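You operate a simulated robot arm through the tools that you are given. There is no shell and no other tool. Be economical: measure what you need, move in short steps, check, and stop when the job is done.

The job below is to be done with a simulated robot arm. You get a single attempt, and the scene is never put back.

Task
Put the brown cap on the top of the grey steel cabinet away in the inside of the black cap tray. Fetch the grey bulb and stand it on top of the green bulb carton. Open the grease box lid. Any order will do. Set down upright: grey bulb.

Only the result counts: the job must be done as asked and must still hold three seconds after the hand-in. Knocking over, shifting, dropping, spilling or breaking anything else fails it. Lids that push on must go on centred and level and be pressed home; caps that screw on are set level and turned clockwise until they are tight.

Robot
A 6-joint arm with a fingered hand on a trunk, on a base that drives. Base frame: it is fixed to the floor where the robot stands at the start and does not move with it; the origin is under the middle of the robot, x ahead of it, y to its left, z up; the surface under the hand at the start is at about z = 0.953. Units: m, degrees, N and s.
With the tool pointing down near the work surface it reaches from about 0.3 to 0.74 m from the robot's upright axis, wherever it stands. Its first joint turns from -166.0 to 166.0 degrees. Places, roughly: grease box lid [-2, -2.2, 1]; grey bulb (3x3x6 cm) [0.7, -0.1, 1]; inside of the black cap tray (34x17 cm) [0.26, -8.94, 0.74]. Payload 4 kg.
The TCP is the grasp point between the finger pads, 0.026 m short of the fingertips. In the tool frame z runs along the fingers and y along their closing line. Largest opening 0.148 m; the body of the gripper starts 0.073 m behind the TCP. The gripper is a hand of 3 fingers: y runs from the thumb to the fingers, the wrist lies at [0, 0, -0.239] in the tool frame.
Orientation is that of the tool frame in the base frame, as [roll, pitch, yaw] about the fixed x, y, z axes, in that order (R = Rz(yaw) Ry(pitch) Rx(roll)). With the fingers straight down and closing along the base's y, the tool's x points along the base's -x, its y along +y and its z along -z.

Tools
- The arm moves only by the tool send_rows. Its argument "rows" is a list of rows, each an object (a shift or turn left out is 0) with "translation": the shift along the base's x, y, z in m, a list of three; "rot": the turn, a rotation vector about the base's x, y, z in rad, a list of three. In form: [{"translation": [x, y, z], "rot": [wx, wy, wz]}, ...]. A call has 1 to 12 rows; each row shifts and turns the commanded pose from where the row before left it. A row lasts 0.2 s, in which the tool goes at most 0.05 m and 8.6 degrees; a call with a longer step from one row to the next is refused whole. A pose out of reach is approached as far as the arm can. The call stops where the force on the tool passes 40 N (or 10 N more than at its start, if that is more) or the arm is blocked; 0.2 s more then pass. In this call time passes only in rows, and 0.2 s behind the last. It gives the time, the measured TCP pose, the force on the tool (base axes), the opening and the grip force at its end, in the units of the frame above (readings bear some noise), with the torque about the TCP (base axes, N m) and any sound that the robot's microphone picked up, and new pictures: "show" is both (left out), scene, wrist or none.
- Cameras (640 x 400 px; columns grow to the right, rows downward): "scene" is now at [0.0269, 0.138, 1.5903]; the picture's right is [-0.25, -0.97, 0.00], its down [-0.48, 0.12, -0.87] and it looks along [0.84, -0.22, -0.49] (base axes); focal length 248 px, centre (320, 200). "wrist" rides on the gripper at [0.067, -0.039, -0.09] in the tool frame; the picture's right is [0.50, 0.87, 0.00], its down [-0.66, 0.38, -0.65] and it looks along [-0.57, 0.33, 0.76] (tool axes); focal length 222 px, centre (320, 200). There is no depth. A picture from a camera that has moved, and an enlarged one, comes with that camera's place and axes in the base frame and with its lens.
- move_column(by): slides the trunk up (or, below 0, down) by that many m; the arm and the scene camera ride with it, the base frame stays. It gives what a move gives, with no picture.
- steer(legs): drives the robot by 1 to 6 legs, each [ahead, left, turn to the left] in m, m and degrees, along the robot's own axes; the way and the turn of a leg run together, so that a leg with both is an arc; at most 1.5 m and 180 degrees a leg. The arm and the cameras ride along, it lands a little off, and it stops where it bumps. It gives what a move gives, and a new picture of the scene camera.
- finger_targets(finger1, finger2, thumb_bend): sets how far each is bent, from 0 (flat) to 1 (curled in); at 0.3 the hand is open as for a grip, at 0.7 the pads meet at the TCP. One left out holds its place. A second passes; each finger stops where it meets its share of the squeeze, and holds until it gets a number again. It is the only way to open and close the hand. It gives what a move gives, with no picture; readings hold the bend of each and the force on the fingers (four entries, about 0 where the hand has none), thumb and palm.
- pan_tilt(pan, tilt): turns the head with the scene camera to pan (to the left, within 155 degrees either way) and tilt (down, from -29 to 69), counted from straight ahead of the robot. It gives what a move gives, and a new picture of the scene camera.
- inspect(camera, box): a new picture of the part [left, top, right, bottom] of that camera's present view, enlarged. It takes no simulated time.
- hand_in(): hands the job in; it is judged then, once.

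Work in short steps. Places have to be worked out from the pictures, the camera data and where the tool is seen: move nearer, look again, correct. Check each grasp and each placing, and mend what went wrong. You have 165 turns and 260 pictures in all, those below and enlarged ones among them. Open the gripper and draw the arm clear of the work before you hand the job in, unless the task says otherwise; then end with one line.

The tools are called after "Call:" as name(argument=value, ...) on one line, values as JSON. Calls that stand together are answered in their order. send_rows: Moves the arm, as the interface text tells. Its arguments: {"type":"object","properties":{"rows":{"type":"array","items":{"type":"object","properties":{"translation":{"type":"array","items":{"type":"number"}},"rot":{"type":"array","items":{"type":"number"}}}}},"show":{"type":"string","enum":["both","scene","wrist","none"]}},"required":["rows"]} The other tools are called the same way: move_column (by) slides the trunk up or down; finger_targets (finger1, finger2, thumb_bend) moves the fingers one by one; steer (legs) drives the base; pan_tilt (pan, tilt) turns the head that bears the scene camera; inspect (camera, box) takes an enlarged picture of a part of a camera's view; hand_in () hands the job in.

At the start:

```text
t: 0.0
tool_pos: [0.4084, -0.1824, 1.2499]
tcp_rot: [-180.0, 0.1, 179.8]
ft_force: [-0.2, 0.3, 0.7]
ft_torque: [-0.02, 0.03, 0.02]
opening: 0.1478
grip_force: 0.0
shape: jaw
bend: [0.3, 0.3, 0.3]
finger forces: [0.1, 0.1, 0.0, 0.0, 0.0, 0.0]
trunk travel left (down, up): [-0.525, 0.065]
robot x, y, heading: [-0.0034, 0.0009, 0.1]
head pan, tilt: [-14.5, 29.7]
```

scene: 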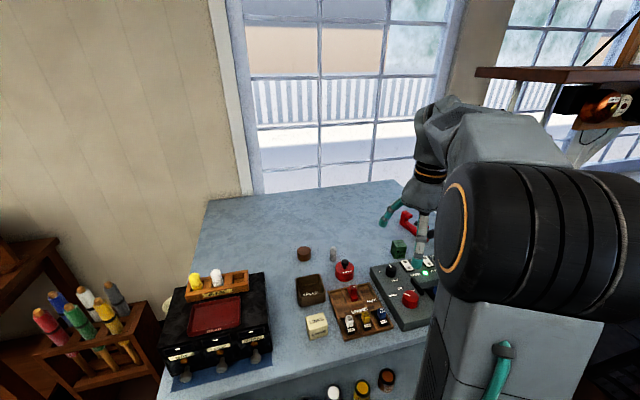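
wrist: 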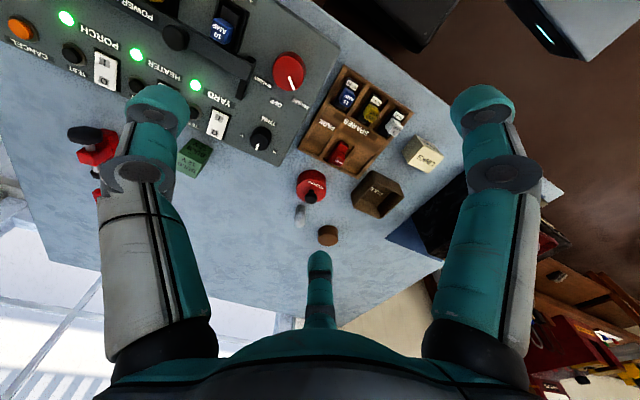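

The bench shows a small grey object (bulb) near a red item, and a green small box. I enlarge to identify them.

Call:
inspect(camera="scene", box=[280, 200, 450, 340])

Call:
inspect(camera="wrist", box=[160, 120, 440, 295])

Call:
pan_tilt(pan=-75, tilt=20)

Call:
pan_tilt(pan=-140, tilt=20)

Call:
pan_tilt(pan=120, tilt=20)

```text
2.86 times, centred on (365, 270) of scene
camera zoom: at [0.0269, 0.138, 1.5903], right [-0.25, -0.97, 0.0], down [-0.48, 0.12, -0.87], along [0.84, -0.22, -0.49], focal length 709 px, centre (191, 0)
```

zoom: 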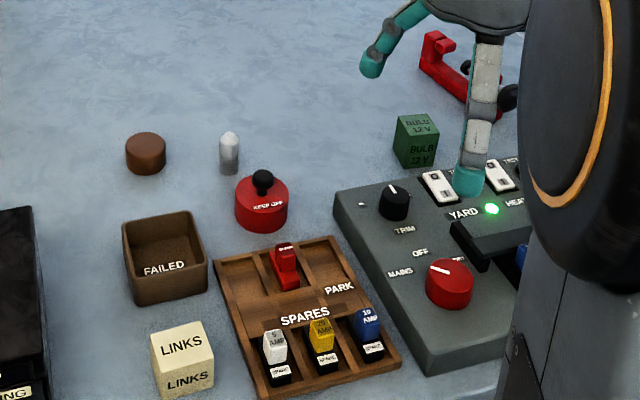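

```text
2.29 times, centred on (300, 208) of wrist
camera zoom: at [0.3425, -0.2224, 1.3416], right [-0.5, 0.87, 0.0], down [0.66, 0.38, 0.65], along [0.57, 0.33, -0.76], focal length 508 px, centre (366, 183)
```

zoom: 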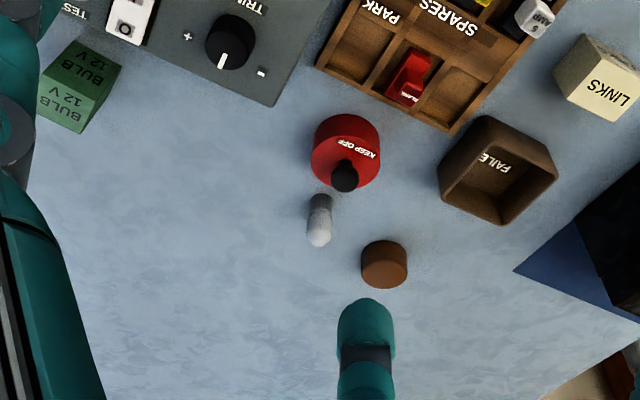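

```text
t: 1.3
tool_pos: [0.4084, -0.1821, 1.2497]
tcp_rot: [-180.0, 0.1, 179.9]
ft_force: [0.9, 0.7, 0.1]
ft_torque: [0.0, 0.01, -0.04]
opening: 0.1478
grip_force: 0.2
shape: jaw
bend: [0.3, 0.3, 0.3]
finger forces: [0.0, 0.1, 0.1, 0.0, 0.1, 0.0]
trunk travel left (down, up): [-0.525, 0.065]
robot x, y, heading: [0.001, -0.0029, -0.1]
head pan, tilt: [-75.0, 20.0]
camera scene: at [-0.0366, 0.0707, 1.6058], right [-0.97, -0.26, 0.0], down [-0.09, 0.33, -0.94], along [0.24, -0.91, -0.34], focal length 248 px, centre (320, 200)
```

scene: 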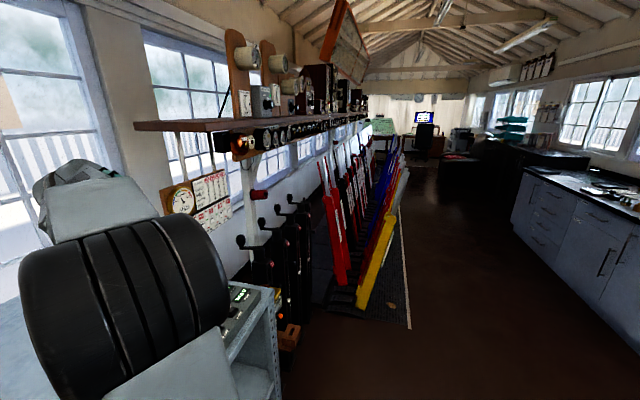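

```text
t: 2.7
tool_pos: [0.4073, -0.1822, 1.2512]
tcp_rot: [180.0, 0.1, 180.0]
ft_force: [0.1, -0.3, 0.4]
ft_torque: [-0.03, -0.02, -0.01]
opening: 0.1476
grip_force: 0.0
shape: jaw
bend: [0.3, 0.3, 0.3]
finger forces: [0.0, 0.0, 0.0, 0.0, 0.1, 0.0]
trunk travel left (down, up): [-0.525, 0.065]
robot x, y, heading: [0.0015, 0.0017, -0.1]
head pan, tilt: [-140.0, 20.0]
camera scene: at [-0.1321, 0.1007, 1.6058], right [-0.64, 0.77, 0.0], down [0.26, 0.22, -0.94], along [-0.72, -0.6, -0.34], focal length 248 px, centre (320, 200)
```

scene: 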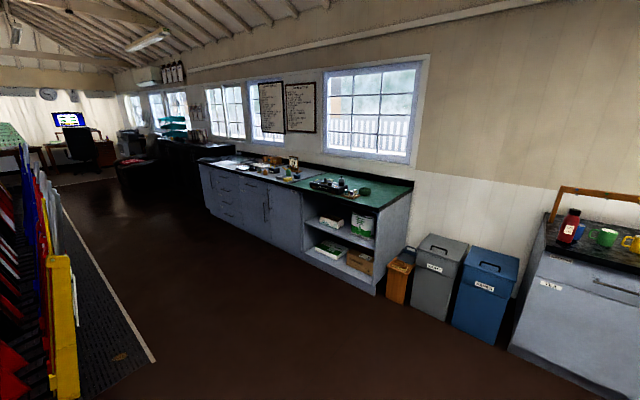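

```text
t: 6.3
tool_pos: [0.4097, -0.1817, 1.2506]
tcp_rot: [180.0, 0.1, 179.9]
ft_force: [-0.4, 0.0, -0.2]
ft_torque: [-0.01, -0.01, 0.01]
opening: 0.1476
grip_force: 0.0
shape: jaw
bend: [0.3, 0.3, 0.3]
finger forces: [0.0, 0.1, 0.0, 0.0, 0.0, 0.0]
trunk travel left (down, up): [-0.525, 0.065]
robot x, y, heading: [-0.0009, 0.0012, -0.0]
head pan, tilt: [120.0, 20.0]
camera scene: at [-0.1073, 0.2413, 1.6058], right [0.87, 0.5, 0.0], down [0.17, -0.3, -0.94], along [-0.47, 0.81, -0.34], focal length 248 px, centre (320, 200)
```

scene: 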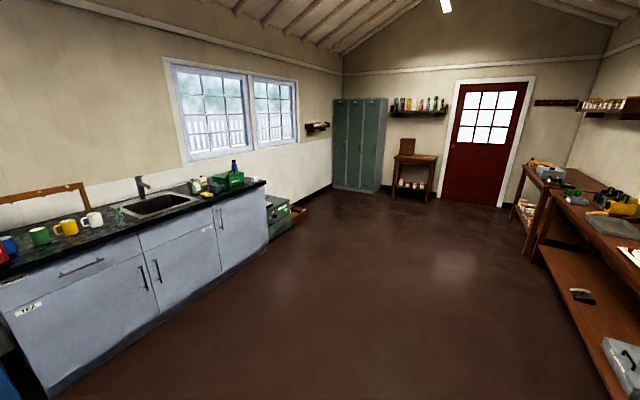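

The bulb is at about (0.68, -0.08), the red "keep off" knob at (0.59, -0.10), a brown decoy cap on the bench, and the green carton at about (0.65, -0.32). I narrow the fingers to avoid neighbours, turn the head back and move over the bulb.

Call:
pan_tilt(pan=-10, tilt=38)

Call:
finger_targets(finger1=0.46, finger2=0.46, thumb_bend=0.46)

Call:
send_rows(rows=[{"translation": [0.045, 0.017, 0]}, {"translation": [0.045, 0.017, 0]}, {"translation": [0.045, 0.017, 0]}, {"translation": [0.045, 0.017, 0]}, {"translation": [0.045, 0.017, 0]}, {"translation": [0.045, 0.015, -0.01]}, {"translation": [0, 0, -0.05]}, {"translation": [0, 0, -0.04]}])

```text
t: 8.4
tool_pos: [0.4099, -0.1827, 1.2503]
tcp_rot: [179.9, 0.1, 179.9]
ft_force: [0.3, 0.0, 0.1]
ft_torque: [0.0, 0.04, 0.01]
opening: 0.1478
grip_force: 0.1
shape: jaw
bend: [0.3, 0.3, 0.3]
finger forces: [0.0, 0.0, 0.0, 0.0, 0.1, 0.1]
trunk travel left (down, up): [-0.525, 0.065]
robot x, y, heading: [-0.0018, -0.0044, 0.3]
head pan, tilt: [-10.0, 38.0]
camera scene: at [0.0242, 0.1457, 1.5774], right [-0.17, -0.98, 0.0], down [-0.61, 0.11, -0.79], along [0.78, -0.14, -0.62], focal length 248 px, centre (320, 200)
```

scene: 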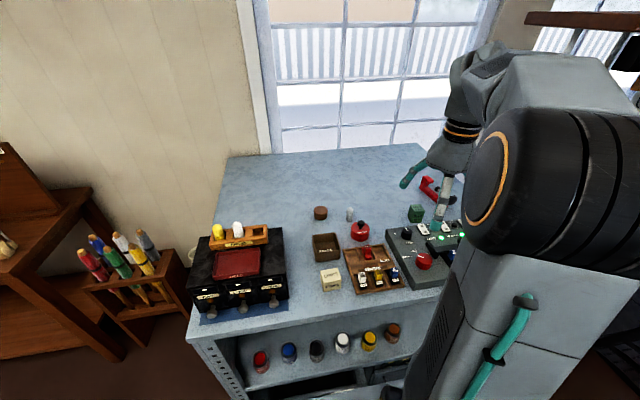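

```text
t: 9.4
tool_pos: [0.408, -0.1814, 1.2495]
tcp_rot: [179.9, 0.0, 179.8]
ft_force: [0.2, 0.2, -0.5]
ft_torque: [-0.01, -0.01, 0.0]
opening: 0.0759
grip_force: 0.1
shape: fingers
bend: [0.46, 0.46, 0.46]
finger forces: [0.1, 0.0, 0.0, 0.1, 0.0, 0.0]
trunk travel left (down, up): [-0.525, 0.065]
robot x, y, heading: [-0.0006, 0.0016, 0.2]
head pan, tilt: [-10.0, 38.0]
```

```text
t: 11.2
tool_pos: [0.6372, -0.0975, 1.1591]
tcp_rot: [-180.0, 0.1, 179.9]
ft_force: [1.0, -0.4, 0.0]
ft_torque: [-0.02, -0.03, -0.01]
opening: 0.0757
grip_force: 0.0
shape: fingers
bend: [0.46, 0.46, 0.46]
finger forces: [0.0, 0.0, 0.0, 0.1, 0.0, 0.1]
out of reach, approached as far as the arm can: row 6
trunk travel left (down, up): [-0.525, 0.065]
robot x, y, heading: [0.0025, 0.0012, -0.0]
head pan, tilt: [-10.0, 38.0]
camera scene: at [0.0245, 0.1457, 1.5774], right [-0.17, -0.98, 0.0], down [-0.61, 0.11, -0.79], along [0.78, -0.14, -0.62], focal length 248 px, centre (320, 200)
camera wrist: at [0.5704, -0.1376, 1.2511], right [-0.5, 0.87, 0.0], down [0.66, 0.38, 0.65], along [0.57, 0.33, -0.76], focal length 222 px, centre (320, 200)
```

scene: 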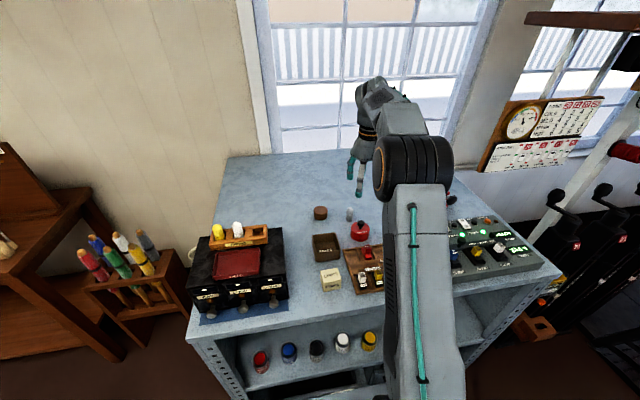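
wrist: 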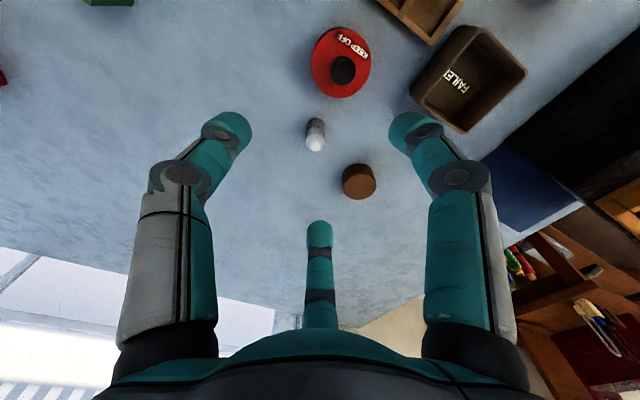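

The bulb appears at (0.68, -0.083). The high pose was out of reach, so I go lower while moving forward.

Call:
send_rows(rows=[{"translation": [0.01, 0.007, -0.03]}, {"translation": [0.013, 0.007, -0.03]}, {"translation": [0.02, 0.0, -0.02]}])

```text
t: 12.0
tool_pos: [0.6779, -0.085, 1.0798]
tcp_rot: [180.0, 0.0, 179.9]
ft_force: [-0.1, -0.3, 0.5]
ft_torque: [0.02, 0.01, -0.01]
opening: 0.0757
grip_force: 0.1
shape: fingers
bend: [0.46, 0.46, 0.46]
finger forces: [0.0, 0.0, 0.0, 0.0, 0.0, 0.1]
trunk travel left (down, up): [-0.525, 0.065]
robot x, y, heading: [-0.0014, 0.0019, -0.2]
head pan, tilt: [-10.0, 38.0]
camera scene: at [0.0245, 0.1457, 1.5774], right [-0.17, -0.98, 0.0], down [-0.61, 0.11, -0.79], along [0.78, -0.14, -0.62], focal length 248 px, centre (320, 200)
camera wrist: at [0.613, -0.1248, 1.1706], right [-0.5, 0.87, 0.0], down [0.66, 0.38, 0.65], along [0.57, 0.33, -0.76], focal length 222 px, centre (320, 200)
```

scene: 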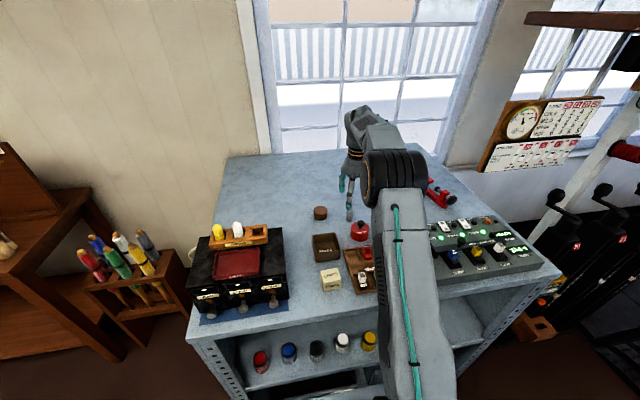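
wrist: 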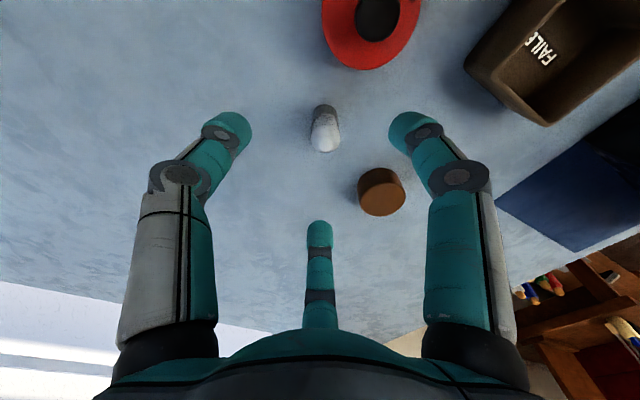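

Bulb centre at about (0.682, -0.081); the fingers are centred well around it. Descend.

Call:
send_rows(rows=[{"translation": [0.004, 0.004, -0.02]}, {"translation": [0, 0, -0.02]}, {"translation": [0, 0, -0.02]}, {"translation": [0, 0, -0.02]}])

```text
t: 13.0
tool_pos: [0.6849, -0.0792, 1.0005]
tcp_rot: [179.9, 0.2, 179.9]
ft_force: [-0.4, -0.4, -0.3]
ft_torque: [-0.03, -0.01, 0.02]
opening: 0.0757
grip_force: 0.0
shape: fingers
bend: [0.46, 0.46, 0.46]
finger forces: [0.0, 0.1, 0.0, 0.0, 0.1, 0.0]
trunk travel left (down, up): [-0.525, 0.065]
robot x, y, heading: [-0.0019, 0.0012, 0.3]
head pan, tilt: [-10.0, 38.0]
camera scene: at [0.0244, 0.1457, 1.5774], right [-0.17, -0.98, 0.0], down [-0.61, 0.11, -0.79], along [0.78, -0.14, -0.62], focal length 248 px, centre (320, 200)
camera wrist: at [0.6177, -0.1202, 1.0905], right [-0.5, 0.87, 0.0], down [0.65, 0.38, 0.65], along [0.57, 0.33, -0.76], focal length 222 px, centre (320, 200)
```

scene: 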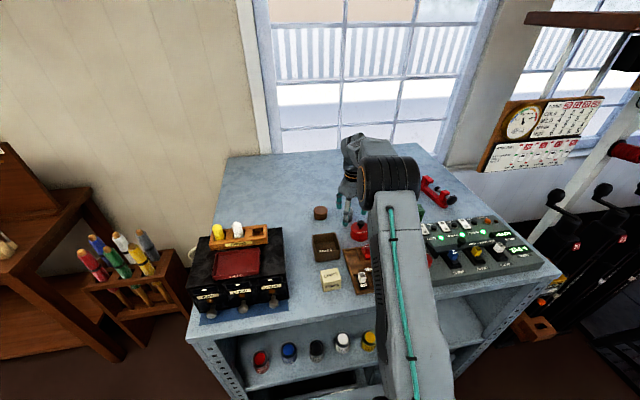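
wrist: 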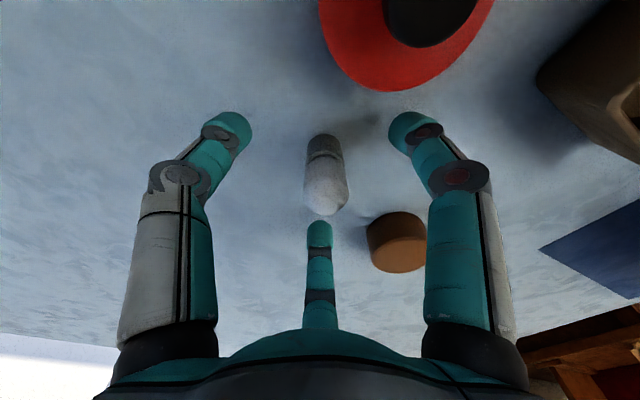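

The bulb is centred under the TCP. Close the fingers.

Call:
finger_targets(finger1=0.62, finger2=0.62, thumb_bend=0.62)

Call:
inspect(camera="wrist", box=[180, 80, 460, 255])

```text
t: 14.0
tool_pos: [0.6835, -0.08, 0.9993]
tcp_rot: [180.0, 0.2, 179.8]
ft_force: [-0.3, 0.6, 0.5]
ft_torque: [0.01, -0.02, -0.02]
opening: 0.0241
grip_force: 0.0
shape: fingers
bend: [0.62, 0.62, 0.62]
finger forces: [0.1, 0.0, 0.0, 0.1, 0.1, 0.0]
trunk travel left (down, up): [-0.525, 0.065]
robot x, y, heading: [0.0009, -0.0011, -0.0]
head pan, tilt: [-10.0, 38.0]
```

```text
2.29 times, centred on (320, 168) of wrist
camera zoom: at [0.6175, -0.1203, 1.0909], right [-0.5, 0.87, 0.0], down [0.66, 0.38, 0.65], along [0.57, 0.33, -0.76], focal length 508 px, centre (320, 274)
```

zoom: 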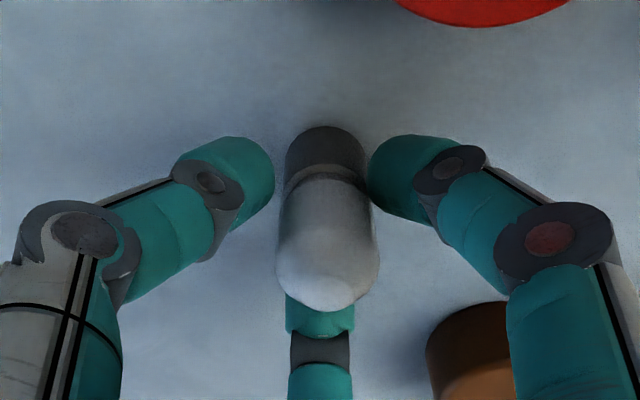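

No contact yet, well centred; close further.

Call:
finger_targets(finger1=0.72, finger2=0.72, thumb_bend=0.72)

Call:
inspect(camera="wrist", box=[180, 80, 460, 255])

```text
t: 15.0
tool_pos: [0.6842, -0.0799, 1.0003]
tcp_rot: [-180.0, 0.1, 179.9]
ft_force: [-0.6, -0.6, -0.3]
ft_torque: [0.01, 0.0, 0.0]
opening: 0.0158
grip_force: 12.4
shape: fingers
bend: [0.64, 0.64, 0.67]
finger forces: [7.5, 7.9, 0.0, 0.0, 8.8, 0.0]
trunk travel left (down, up): [-0.525, 0.065]
robot x, y, heading: [-0.0004, 0.0033, 0.0]
head pan, tilt: [-10.0, 38.0]
```

```text
2.29 times, centred on (320, 168) of wrist
camera zoom: at [0.6176, -0.1202, 1.0908], right [-0.5, 0.87, 0.0], down [0.66, 0.38, 0.65], along [0.57, 0.33, -0.76], focal length 508 px, centre (320, 274)
```

zoom: 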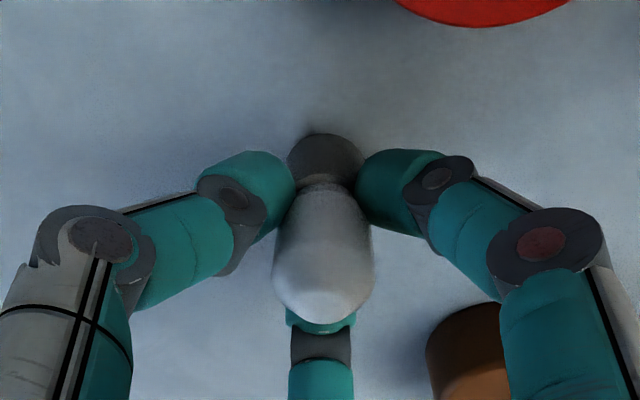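

Gripped with 12 N. Lift straight up, pull back slightly and look toward the carton.

Call:
send_rows(rows=[{"translation": [0, 0, 0.02]}, {"translation": [0, 0, 0.03]}, {"translation": [0, 0, 0.04]}, {"translation": [-0.03, -0.03, 0.03]}, {"translation": [-0.03, -0.04, 0.02]}, {"translation": [-0.02, -0.04, 0.0]}])

Call:
steer(legs=[[0, -0.15, 0]])

Call:
inspect(camera="wrist", box=[0, 0, 640, 400])

```text
refused: row 4 steps farther than a row can; nothing moved
```

```text
t: 16.4
tool_pos: [0.6828, -0.2315, 0.9993]
tcp_rot: [-179.9, 0.1, 180.0]
ft_force: [-0.8, 0.4, 0.7]
ft_torque: [0.01, 0.01, -0.01]
opening: 0.0156
grip_force: 11.9
shape: fingers
bend: [0.64, 0.64, 0.67]
finger forces: [7.5, 8.0, 0.0, 0.0, 8.8, 0.0]
trunk travel left (down, up): [-0.525, 0.065]
robot x, y, heading: [0.0002, -0.1513, -0.3]
head pan, tilt: [-10.0, 38.0]
camera scene: at [0.0244, -0.0041, 1.5774], right [-0.17, -0.98, 0.0], down [-0.61, 0.11, -0.79], along [0.78, -0.14, -0.62], focal length 248 px, centre (320, 200)
```

scene: 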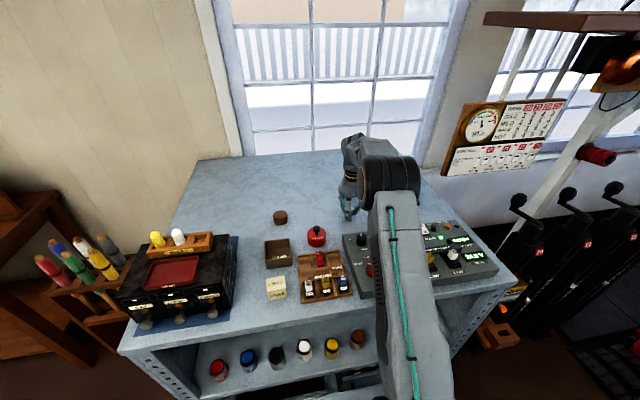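

```text
1.00 times, centred on (320, 200) of wrist (not enlarged: the box is as wide or as high as the picture)
camera zoom: at [0.6174, -0.2706, 1.0908], right [-0.5, 0.87, 0.0], down [0.66, 0.38, 0.65], along [0.57, 0.33, -0.76], focal length 222 px, centre (320, 200)
```

zoom: 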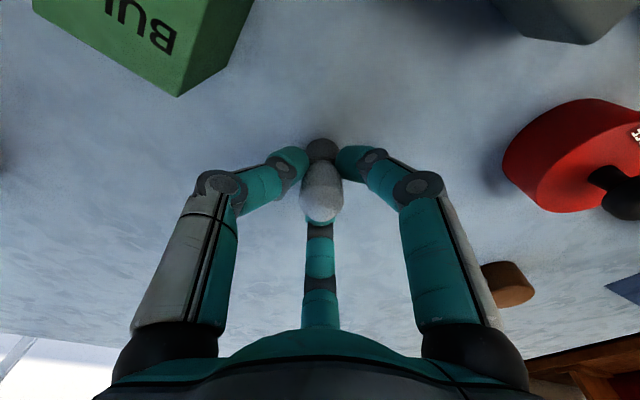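

The lift was refused and the robot slid with the bulb still on the bench; luckily it's still held upright and nothing was touched. Now lift straight up with smaller steps and pull back.

Call:
send_rows(rows=[{"translation": [0, 0, 0.02]}, {"translation": [0, 0, 0.03]}, {"translation": [0, 0, 0.04]}, {"translation": [-0.03, 0, 0.03]}, {"translation": [-0.03, 0, 0.02]}, {"translation": [-0.03, 0, 0.0]}])

```text
t: 17.8
tool_pos: [0.5905, -0.2294, 1.1382]
tcp_rot: [-180.0, 0.0, 179.8]
ft_force: [0.5, 0.6, -0.3]
ft_torque: [-0.01, -0.01, 0.01]
opening: 0.0154
grip_force: 12.0
shape: fingers
bend: [0.64, 0.64, 0.67]
finger forces: [7.3, 7.9, 0.0, 0.1, 8.6, 0.1]
trunk travel left (down, up): [-0.525, 0.065]
robot x, y, heading: [0.0022, -0.154, -0.3]
head pan, tilt: [-10.0, 38.0]
camera scene: at [0.0241, -0.0038, 1.5774], right [-0.17, -0.98, 0.0], down [-0.61, 0.11, -0.79], along [0.78, -0.14, -0.62], focal length 248 px, centre (320, 200)
camera wrist: at [0.5252, -0.2692, 1.23], right [-0.5, 0.87, 0.0], down [0.66, 0.38, 0.65], along [0.57, 0.33, -0.76], focal length 222 px, centre (320, 200)
```

scene: 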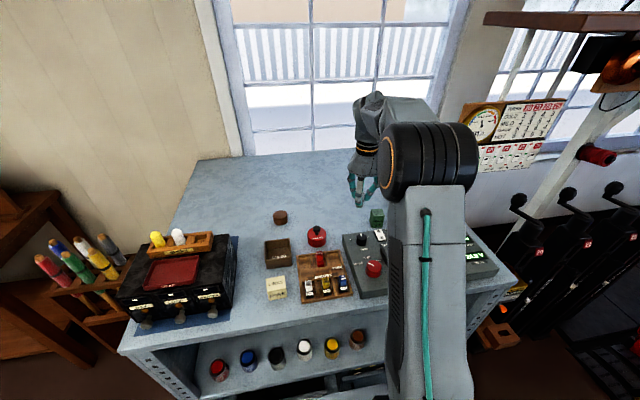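
wrist: 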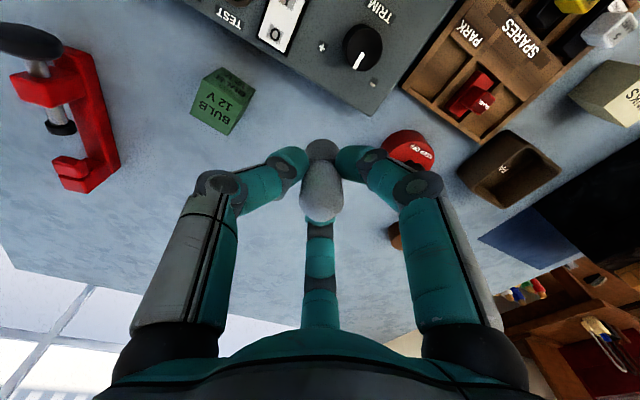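

Bulb is held aloft. Zoom on the carton to locate its top.

Call:
inspect(camera="wrist", box=[150, 45, 310, 145])

Call:
inspect(camera="scene", box=[340, 165, 420, 240])

```text
4.00 times, centred on (230, 95) of wrist
camera zoom: at [0.5252, -0.2692, 1.23], right [-0.5, 0.87, 0.0], down [0.66, 0.38, 0.65], along [0.57, 0.33, -0.76], focal length 888 px, centre (680, 620)
```

zoom: 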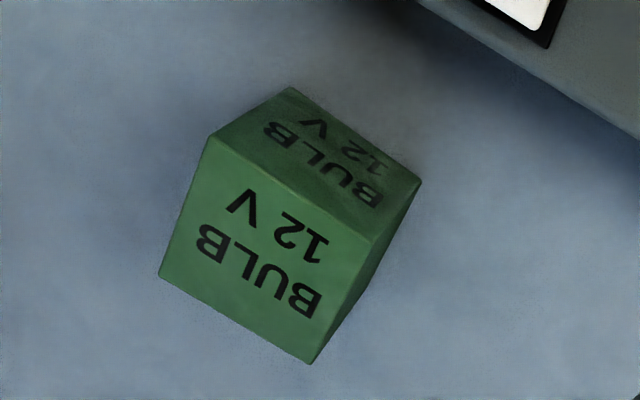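

```text
5.33 times, centred on (380, 202) of scene
camera zoom: at [0.0241, -0.0038, 1.5774], right [-0.17, -0.98, 0.0], down [-0.61, 0.11, -0.79], along [0.78, -0.14, -0.62], focal length 1324 px, centre (0, 187)
```

zoom: 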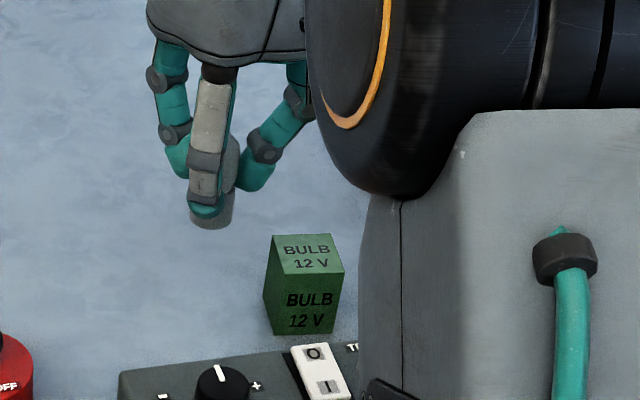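

The carton top is a 4×4 cm face at z≈1.005, centred near (0.642, -0.319). Move over it, keep height, and check.

Call:
send_rows(rows=[{"translation": [0.013, -0.03, 0]}, {"translation": [0.02, -0.03, -0.005]}, {"translation": [0.0185, -0.0286, -0.01]}, {"translation": [0, 0, -0.03]}])

Call:
inspect(camera="scene", box=[340, 165, 420, 240])

```text
t: 18.8
tool_pos: [0.6461, -0.3172, 1.0952]
tcp_rot: [-180.0, 0.0, 179.8]
ft_force: [0.2, -0.1, 0.0]
ft_torque: [0.01, 0.02, 0.03]
opening: 0.0156
grip_force: 11.4
shape: fingers
bend: [0.64, 0.64, 0.67]
finger forces: [7.4, 7.9, 0.1, 0.0, 8.7, 0.1]
trunk travel left (down, up): [-0.525, 0.065]
robot x, y, heading: [-0.0048, -0.1471, -0.1]
head pan, tilt: [-10.0, 38.0]
camera scene: at [0.0246, -0.0041, 1.5775], right [-0.17, -0.98, 0.0], down [-0.61, 0.11, -0.79], along [0.78, -0.14, -0.62], focal length 248 px, centre (320, 200)
camera wrist: at [0.5801, -0.3578, 1.1866], right [-0.5, 0.87, 0.0], down [0.66, 0.38, 0.65], along [0.57, 0.33, -0.76], focal length 222 px, centre (320, 200)
```

scene: 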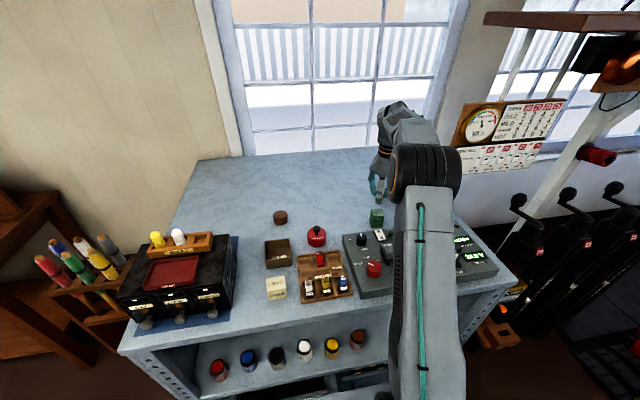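
wrist: 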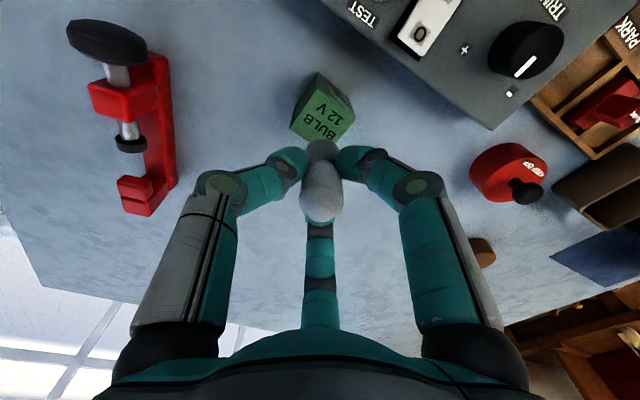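

```text
5.33 times, centred on (380, 202) of scene
camera zoom: at [0.0246, -0.0041, 1.5775], right [-0.17, -0.98, 0.0], down [-0.61, 0.11, -0.79], along [0.78, -0.14, -0.62], focal length 1324 px, centre (0, 187)
```

zoom: 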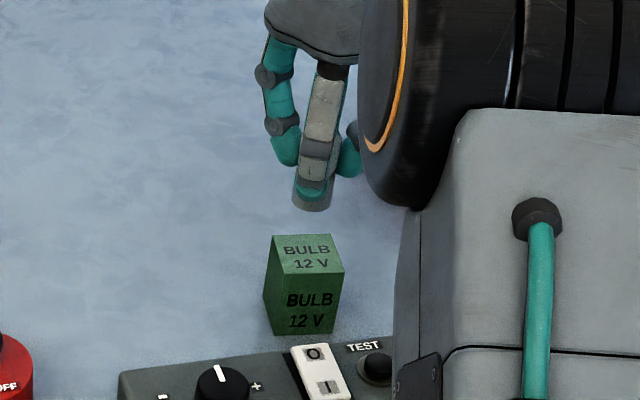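

Zoom to refine the offset between bulb base and carton top.

Call:
inspect(camera="wrist", box=[240, 50, 400, 150])

```text
4.00 times, centred on (320, 100) of wrist
camera zoom: at [0.5801, -0.3578, 1.1866], right [-0.5, 0.87, 0.0], down [0.66, 0.38, 0.65], along [0.57, 0.33, -0.76], focal length 888 px, centre (320, 600)
```

zoom: 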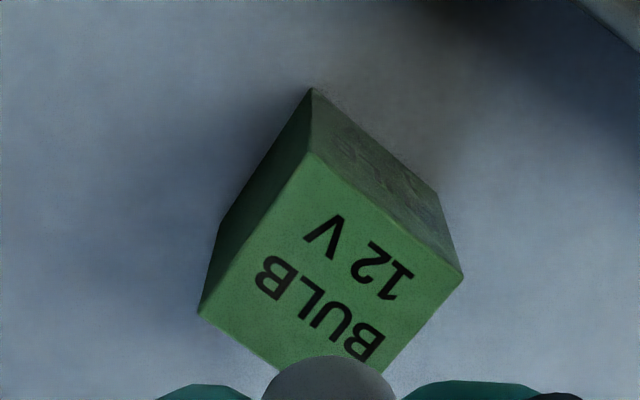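

Target centre (0.642, -0.319), top z≈1.006. Correct by a few mm and descend to just above contact.

Call:
send_rows(rows=[{"translation": [-0.003, -0.001, -0.01]}, {"translation": [0, 0, -0.015]}, {"translation": [0, 0, -0.01]}], show="wrist")

Call:
inspect(camera="scene", box=[340, 165, 420, 240])

```text
t: 19.6
tool_pos: [0.6415, -0.3193, 1.0595]
tcp_rot: [180.0, 0.0, 179.9]
ft_force: [0.2, 0.2, 0.1]
ft_torque: [0.01, 0.0, -0.02]
opening: 0.0156
grip_force: 11.9
shape: fingers
bend: [0.64, 0.64, 0.67]
finger forces: [7.4, 7.9, 0.0, 0.1, 8.6, 0.0]
trunk travel left (down, up): [-0.525, 0.065]
robot x, y, heading: [-0.0023, -0.1465, -0.2]
head pan, tilt: [-10.0, 38.0]
camera wrist: at [0.5762, -0.3597, 1.1511], right [-0.5, 0.87, 0.0], down [0.66, 0.38, 0.65], along [0.57, 0.33, -0.76], focal length 222 px, centre (320, 200)
```

wrist: 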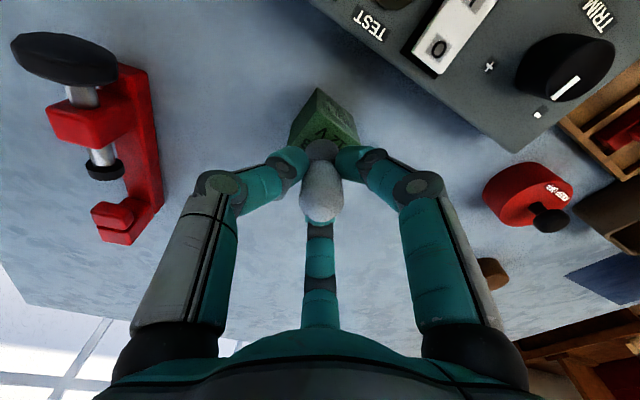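

```text
5.33 times, centred on (380, 202) of scene
camera zoom: at [0.0245, -0.0039, 1.5774], right [-0.17, -0.98, 0.0], down [-0.61, 0.11, -0.79], along [0.78, -0.14, -0.62], focal length 1324 px, centre (0, 187)
```

zoom: 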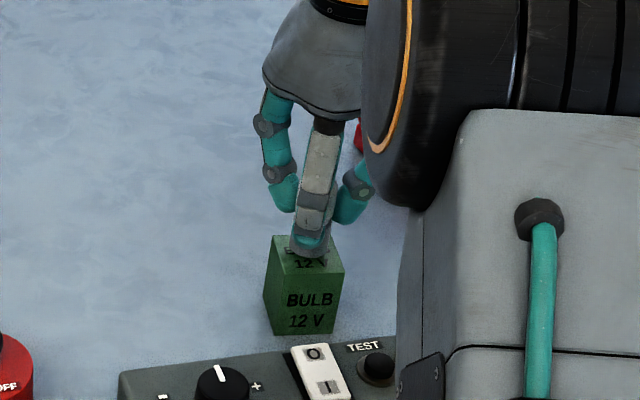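

Alignment looks right. Descend in small steps, watching force.

Call:
send_rows(rows=[{"translation": [0, 0, -0.002]}, {"translation": [0, 0, -0.002]}, {"translation": [0, 0, -0.0015]}], show="none")

Call:
inspect(camera="scene", box=[360, 185, 400, 230])

```text
t: 20.4
tool_pos: [0.6414, -0.3202, 1.0548]
tcp_rot: [-180.0, 0.1, 179.9]
ft_force: [-0.6, -0.3, 2.6]
ft_torque: [0.02, -0.03, -0.02]
opening: 0.0154
grip_force: 12.7
shape: fingers
bend: [0.64, 0.64, 0.67]
finger forces: [7.8, 8.3, 0.1, 0.1, 8.9, 0.1]
trunk travel left (down, up): [-0.525, 0.065]
robot x, y, heading: [0.0029, -0.1473, -0.4]
head pan, tilt: [-10.0, 38.0]
```

```text
8.89 times, centred on (380, 208) of scene
camera zoom: at [0.0242, -0.0038, 1.5775], right [-0.17, -0.98, 0.0], down [-0.61, 0.11, -0.79], along [0.78, -0.14, -0.62], focal length 2206 px, centre (-213, 133)
```

zoom: 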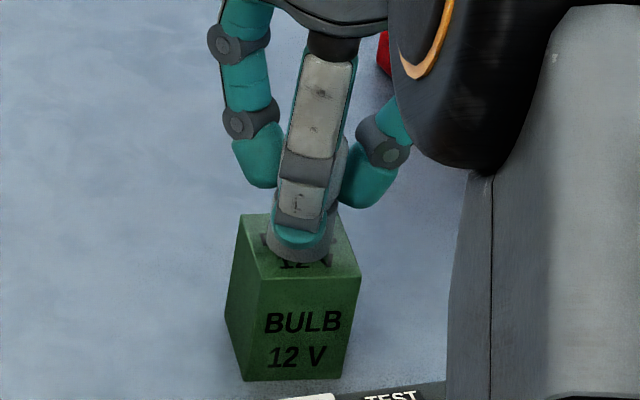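

Light contact (2.6 N) and centred. Release gently.

Call:
finger_targets(finger1=0.61, finger2=0.61, thumb_bend=0.63)

Call:
finger_targets(finger1=0.48, finger2=0.48, thumb_bend=0.48)

Call:
send_rows(rows=[{"translation": [0, 0, 0.02]}, {"translation": [0, 0, 0.03]}, {"translation": [0, 0, 0.03]}, {"translation": [-0.03, 0, 0.03]}, {"translation": [-0.04, 0, 0.02]}, {"translation": [-0.04, 0, 0.02]}, {"translation": [-0.04, 0, 0.02]}])

Call:
inspect(camera="scene", box=[340, 165, 420, 240])

```text
t: 21.4
tool_pos: [0.642, -0.3197, 1.0541]
tcp_rot: [-180.0, 0.1, 179.8]
ft_force: [-0.1, -0.2, -0.6]
ft_torque: [0.02, -0.04, 0.0]
opening: 0.0232
grip_force: 0.2
shape: fingers
bend: [0.61, 0.61, 0.63]
finger forces: [0.1, 0.1, 0.0, 0.0, 0.0, 0.0]
trunk travel left (down, up): [-0.525, 0.065]
robot x, y, heading: [0.0006, -0.1488, -0.2]
head pan, tilt: [-10.0, 38.0]
```

```text
t: 22.4
tool_pos: [0.6419, -0.3194, 1.0538]
tcp_rot: [180.0, 0.1, -179.9]
ft_force: [0.0, -0.5, 0.4]
ft_torque: [0.07, -0.04, -0.02]
opening: 0.0683
grip_force: 0.1
shape: fingers
bend: [0.48, 0.48, 0.48]
finger forces: [0.0, 0.1, 0.1, 0.0, 0.0, 0.0]
trunk travel left (down, up): [-0.525, 0.065]
robot x, y, heading: [0.0012, -0.1486, 0.1]
head pan, tilt: [-10.0, 38.0]
```

```text
t: 24.0
tool_pos: [0.4911, -0.3218, 1.2252]
tcp_rot: [180.0, 0.1, 179.9]
ft_force: [0.4, -0.1, 0.8]
ft_torque: [-0.01, 0.02, 0.02]
opening: 0.0683
grip_force: 0.0
shape: fingers
bend: [0.48, 0.48, 0.48]
finger forces: [0.0, 0.0, 0.0, 0.1, 0.1, 0.1]
trunk travel left (down, up): [-0.525, 0.065]
robot x, y, heading: [-0.0029, -0.1499, -0.0]
head pan, tilt: [-10.0, 38.0]
camera scene: at [0.0238, -0.0037, 1.5774], right [-0.17, -0.98, 0.0], down [-0.61, 0.11, -0.79], along [0.78, -0.14, -0.62], focal length 248 px, centre (320, 200)
camera wrist: at [0.4252, -0.3606, 1.3167], right [-0.5, 0.87, 0.0], down [0.66, 0.38, 0.66], along [0.57, 0.33, -0.76], focal length 222 px, centre (320, 200)
```

scene: 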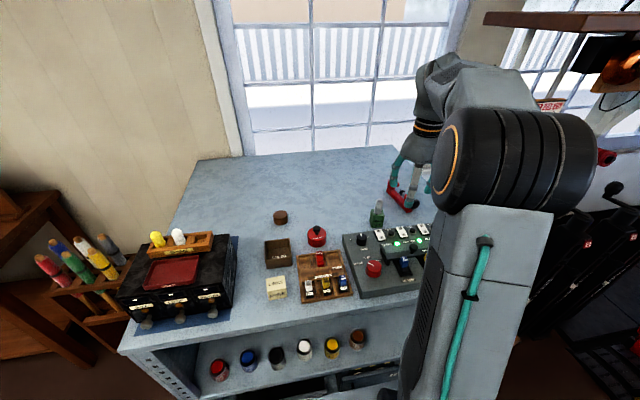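
wrist: 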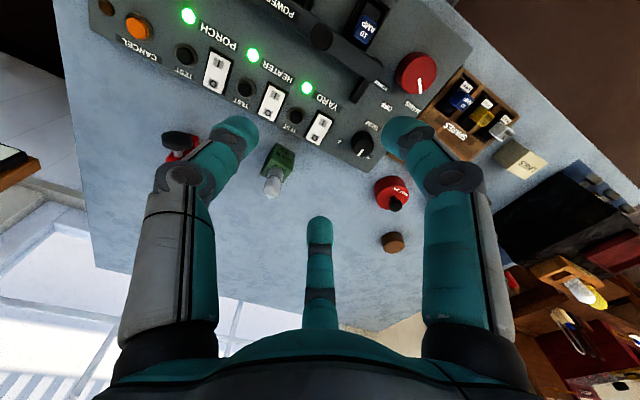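

```text
5.33 times, centred on (380, 202) of scene
camera zoom: at [0.0238, -0.0037, 1.5774], right [-0.17, -0.98, 0.0], down [-0.61, 0.11, -0.79], along [0.78, -0.14, -0.62], focal length 1324 px, centre (0, 187)
```

zoom: 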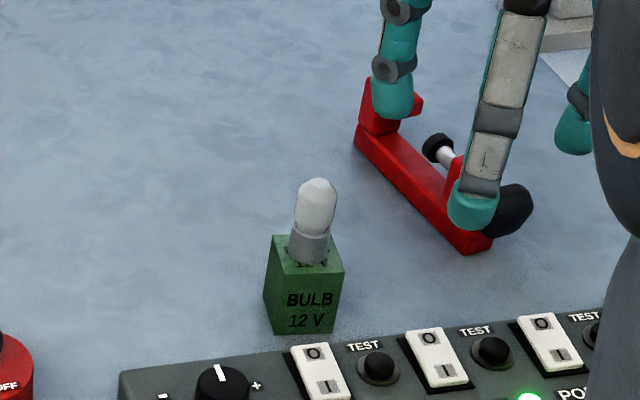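

The bulb stands upright on the carton. Retract and raise the arm, then back away from the bench.

Call:
send_rows(rows=[{"translation": [-0.03, 0.03, 0.02]}, {"translation": [-0.03, 0.03, 0.02]}, {"translation": [-0.03, 0.03, 0.02]}, {"translation": [-0.03, 0.03, 0.01]}, {"translation": [0, 0.04, 0]}], show="none")

Call:
steer(legs=[[-0.7, 0, 0], [0, 0, 170]])

```text
t: 25.2
tool_pos: [0.3709, -0.1618, 1.2941]
tcp_rot: [-180.0, 0.0, 179.9]
ft_force: [-0.6, -0.3, 0.4]
ft_torque: [0.02, -0.01, 0.0]
opening: 0.0682
grip_force: 0.1
shape: fingers
bend: [0.48, 0.48, 0.48]
finger forces: [0.1, 0.0, 0.1, 0.1, 0.1, 0.0]
trunk travel left (down, up): [-0.525, 0.065]
robot x, y, heading: [0.0015, -0.1446, -0.2]
head pan, tilt: [-10.0, 38.0]
```

```text
t: 36.0
tool_pos: [-1.0469, -0.1034, 1.294]
tcp_rot: [-180.0, 0.2, -6.3]
ft_force: [0.1, -0.5, -0.7]
ft_torque: [-0.01, 0.01, 0.0]
opening: 0.0685
grip_force: 0.0
shape: fingers
bend: [0.48, 0.48, 0.48]
finger forces: [0.1, 0.1, 0.0, 0.1, 0.1, 0.0]
trunk travel left (down, up): [-0.525, 0.065]
robot x, y, heading: [-0.678, -0.1551, 173.9]
head pan, tilt: [-10.0, 38.0]
camera scene: at [-0.7199, -0.2987, 1.5774], right [0.28, 0.96, 0.0], down [0.59, -0.17, -0.79], along [-0.76, 0.22, -0.62], focal length 248 px, centre (320, 200)
```

scene: 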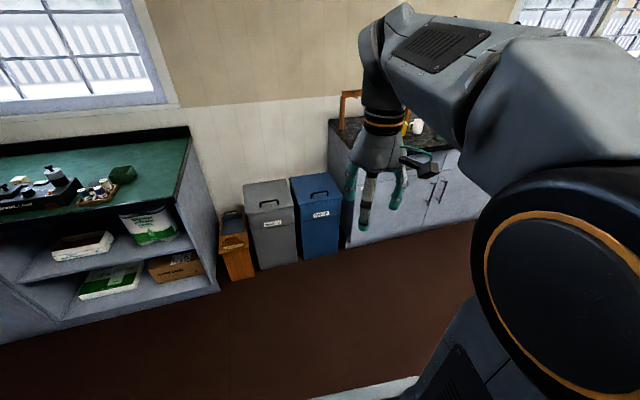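

Now look toward the counter at (-2, -2.2).

Call:
pan_tilt(pan=62, tilt=20)

Call:
inspect(camera="scene", box=[220, 180, 540, 380])

```text
t: 37.4
tool_pos: [-1.0471, -0.1034, 1.2933]
tcp_rot: [-180.0, 0.2, -6.4]
ft_force: [-0.2, 0.1, -0.3]
ft_torque: [0.03, -0.04, -0.03]
opening: 0.0684
grip_force: 0.1
shape: fingers
bend: [0.48, 0.48, 0.48]
finger forces: [0.0, 0.0, 0.0, 0.0, 0.1, 0.0]
trunk travel left (down, up): [-0.525, 0.065]
robot x, y, heading: [-0.6754, -0.155, 173.9]
head pan, tilt: [62.0, 20.0]
camera scene: at [-0.6895, -0.3998, 1.6058], right [-0.83, 0.56, 0.0], down [0.19, 0.28, -0.94], along [-0.53, -0.78, -0.34], focal length 248 px, centre (320, 200)
```

scene: 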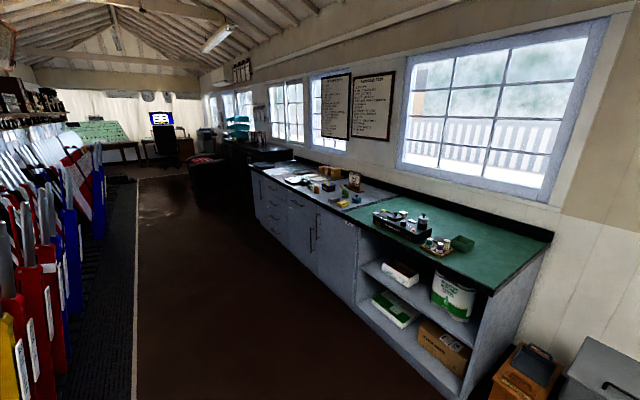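

```text
2.00 times, centred on (380, 280) of scene
camera zoom: at [-0.6895, -0.3998, 1.6058], right [-0.83, 0.56, 0.0], down [0.19, 0.28, -0.94], along [-0.53, -0.78, -0.34], focal length 496 px, centre (200, 40)
```

zoom: 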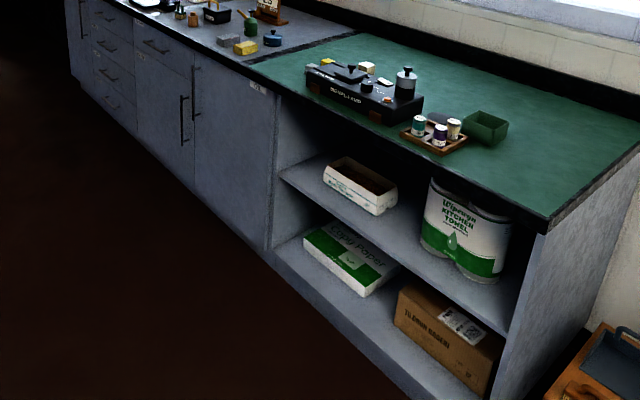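

Counter front edge is at x≈-1.665; grease box items lie around (-2, -2.2). Drive parallel to the counter to stand in front of it.

Call:
steer(legs=[[0.3, 0, 6], [0, 1.4, 0], [0, 0.6, 0]])

Call:
pan_tilt(pan=0, tilt=38)

```text
t: 49.1
tool_pos: [-1.3864, -2.1232, 1.2938]
tcp_rot: [179.9, 0.2, -2.1]
ft_force: [1.0, 0.3, 0.0]
ft_torque: [0.01, 0.05, 0.0]
opening: 0.0685
grip_force: 0.1
shape: fingers
bend: [0.48, 0.48, 0.48]
finger forces: [0.0, 0.0, 0.0, 0.0, 0.0, 0.0]
trunk travel left (down, up): [-0.525, 0.065]
robot x, y, heading: [-1.017, -2.1446, 178.1]
head pan, tilt: [62.0, 20.0]
camera scene: at [-1.0086, -2.3929, 1.6058], right [-0.87, 0.5, 0.0], down [0.17, 0.3, -0.94], along [-0.47, -0.81, -0.34], focal length 248 px, centre (320, 200)
```

scene: 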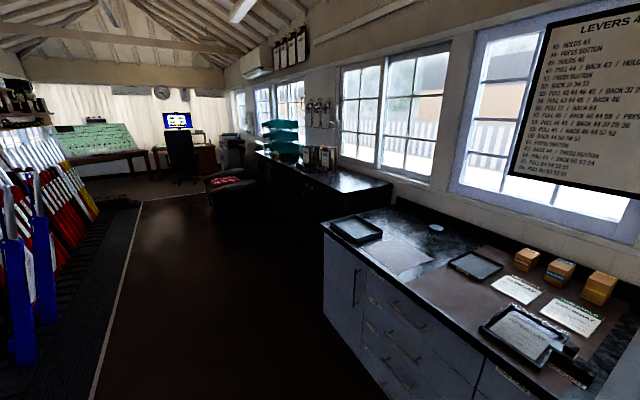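

```text
t: 50.4
tool_pos: [-1.3852, -2.1231, 1.2933]
tcp_rot: [179.9, 0.0, -2.1]
ft_force: [0.8, 0.1, -0.2]
ft_torque: [0.01, -0.03, -0.01]
opening: 0.0685
grip_force: 0.1
shape: fingers
bend: [0.48, 0.48, 0.48]
finger forces: [0.0, 0.0, 0.0, 0.1, 0.0, 0.1]
trunk travel left (down, up): [-0.525, 0.065]
robot x, y, heading: [-1.0171, -2.1504, 177.8]
head pan, tilt: [0.0, 38.0]
camera scene: at [-1.0483, -2.3091, 1.5774], right [0.03, 1.0, 0.0], down [0.62, -0.02, -0.79], along [-0.79, 0.03, -0.62], focal length 248 px, centre (320, 200)
```

scene: 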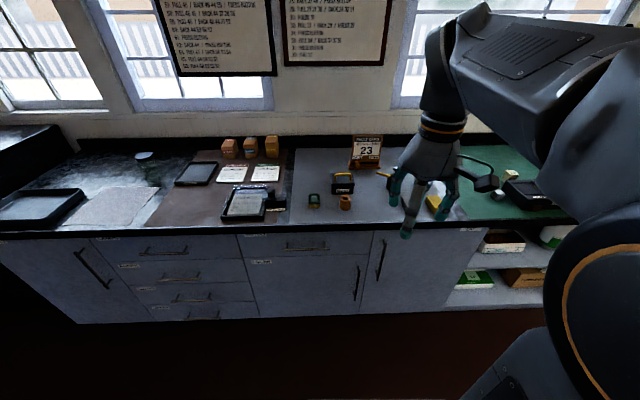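

Zoom on the small black box near (343,183) and neighbours.

Call:
inspect(camera="scene", box=[280, 130, 480, 240])

Call:
send_rows(rows=[{"translation": [0.01, 0.0, 0.0]}], show="wrist")

```text
3.20 times, centred on (380, 185) of scene
camera zoom: at [-1.0483, -2.3091, 1.5774], right [0.03, 1.0, 0.0], down [0.62, -0.02, -0.79], along [-0.79, 0.03, -0.62], focal length 794 px, centre (128, 248)
```

zoom: 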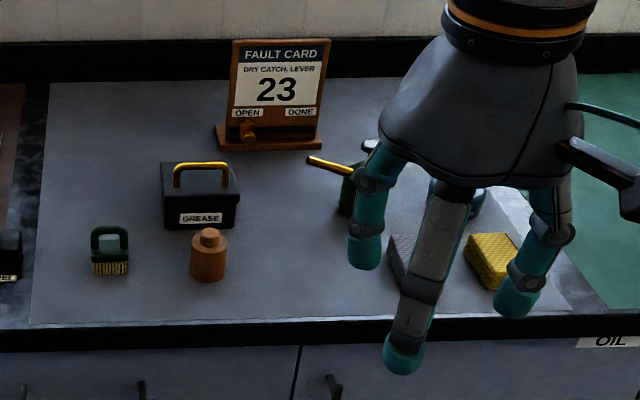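

```text
t: 50.8
tool_pos: [-1.3762, -2.1229, 1.2929]
tcp_rot: [-180.0, 0.1, -2.1]
ft_force: [-0.4, 0.6, 0.7]
ft_torque: [-0.03, 0.04, 0.0]
opening: 0.0683
grip_force: 0.0
shape: fingers
bend: [0.48, 0.48, 0.48]
finger forces: [0.0, 0.0, 0.1, 0.1, 0.1, 0.0]
trunk travel left (down, up): [-0.525, 0.065]
robot x, y, heading: [-1.0166, -2.15, 177.8]
head pan, tilt: [0.0, 38.0]
camera wrist: at [-1.3056, -2.0878, 1.385], right [0.47, -0.88, 0.0], down [-0.67, -0.35, 0.65], along [-0.58, -0.31, -0.76], focal length 222 px, centre (320, 200)
```

wrist: 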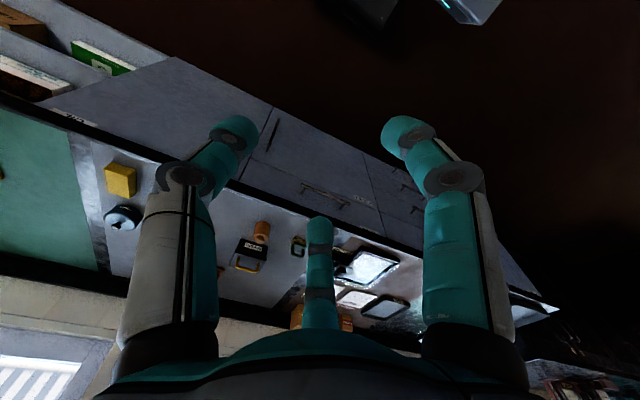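

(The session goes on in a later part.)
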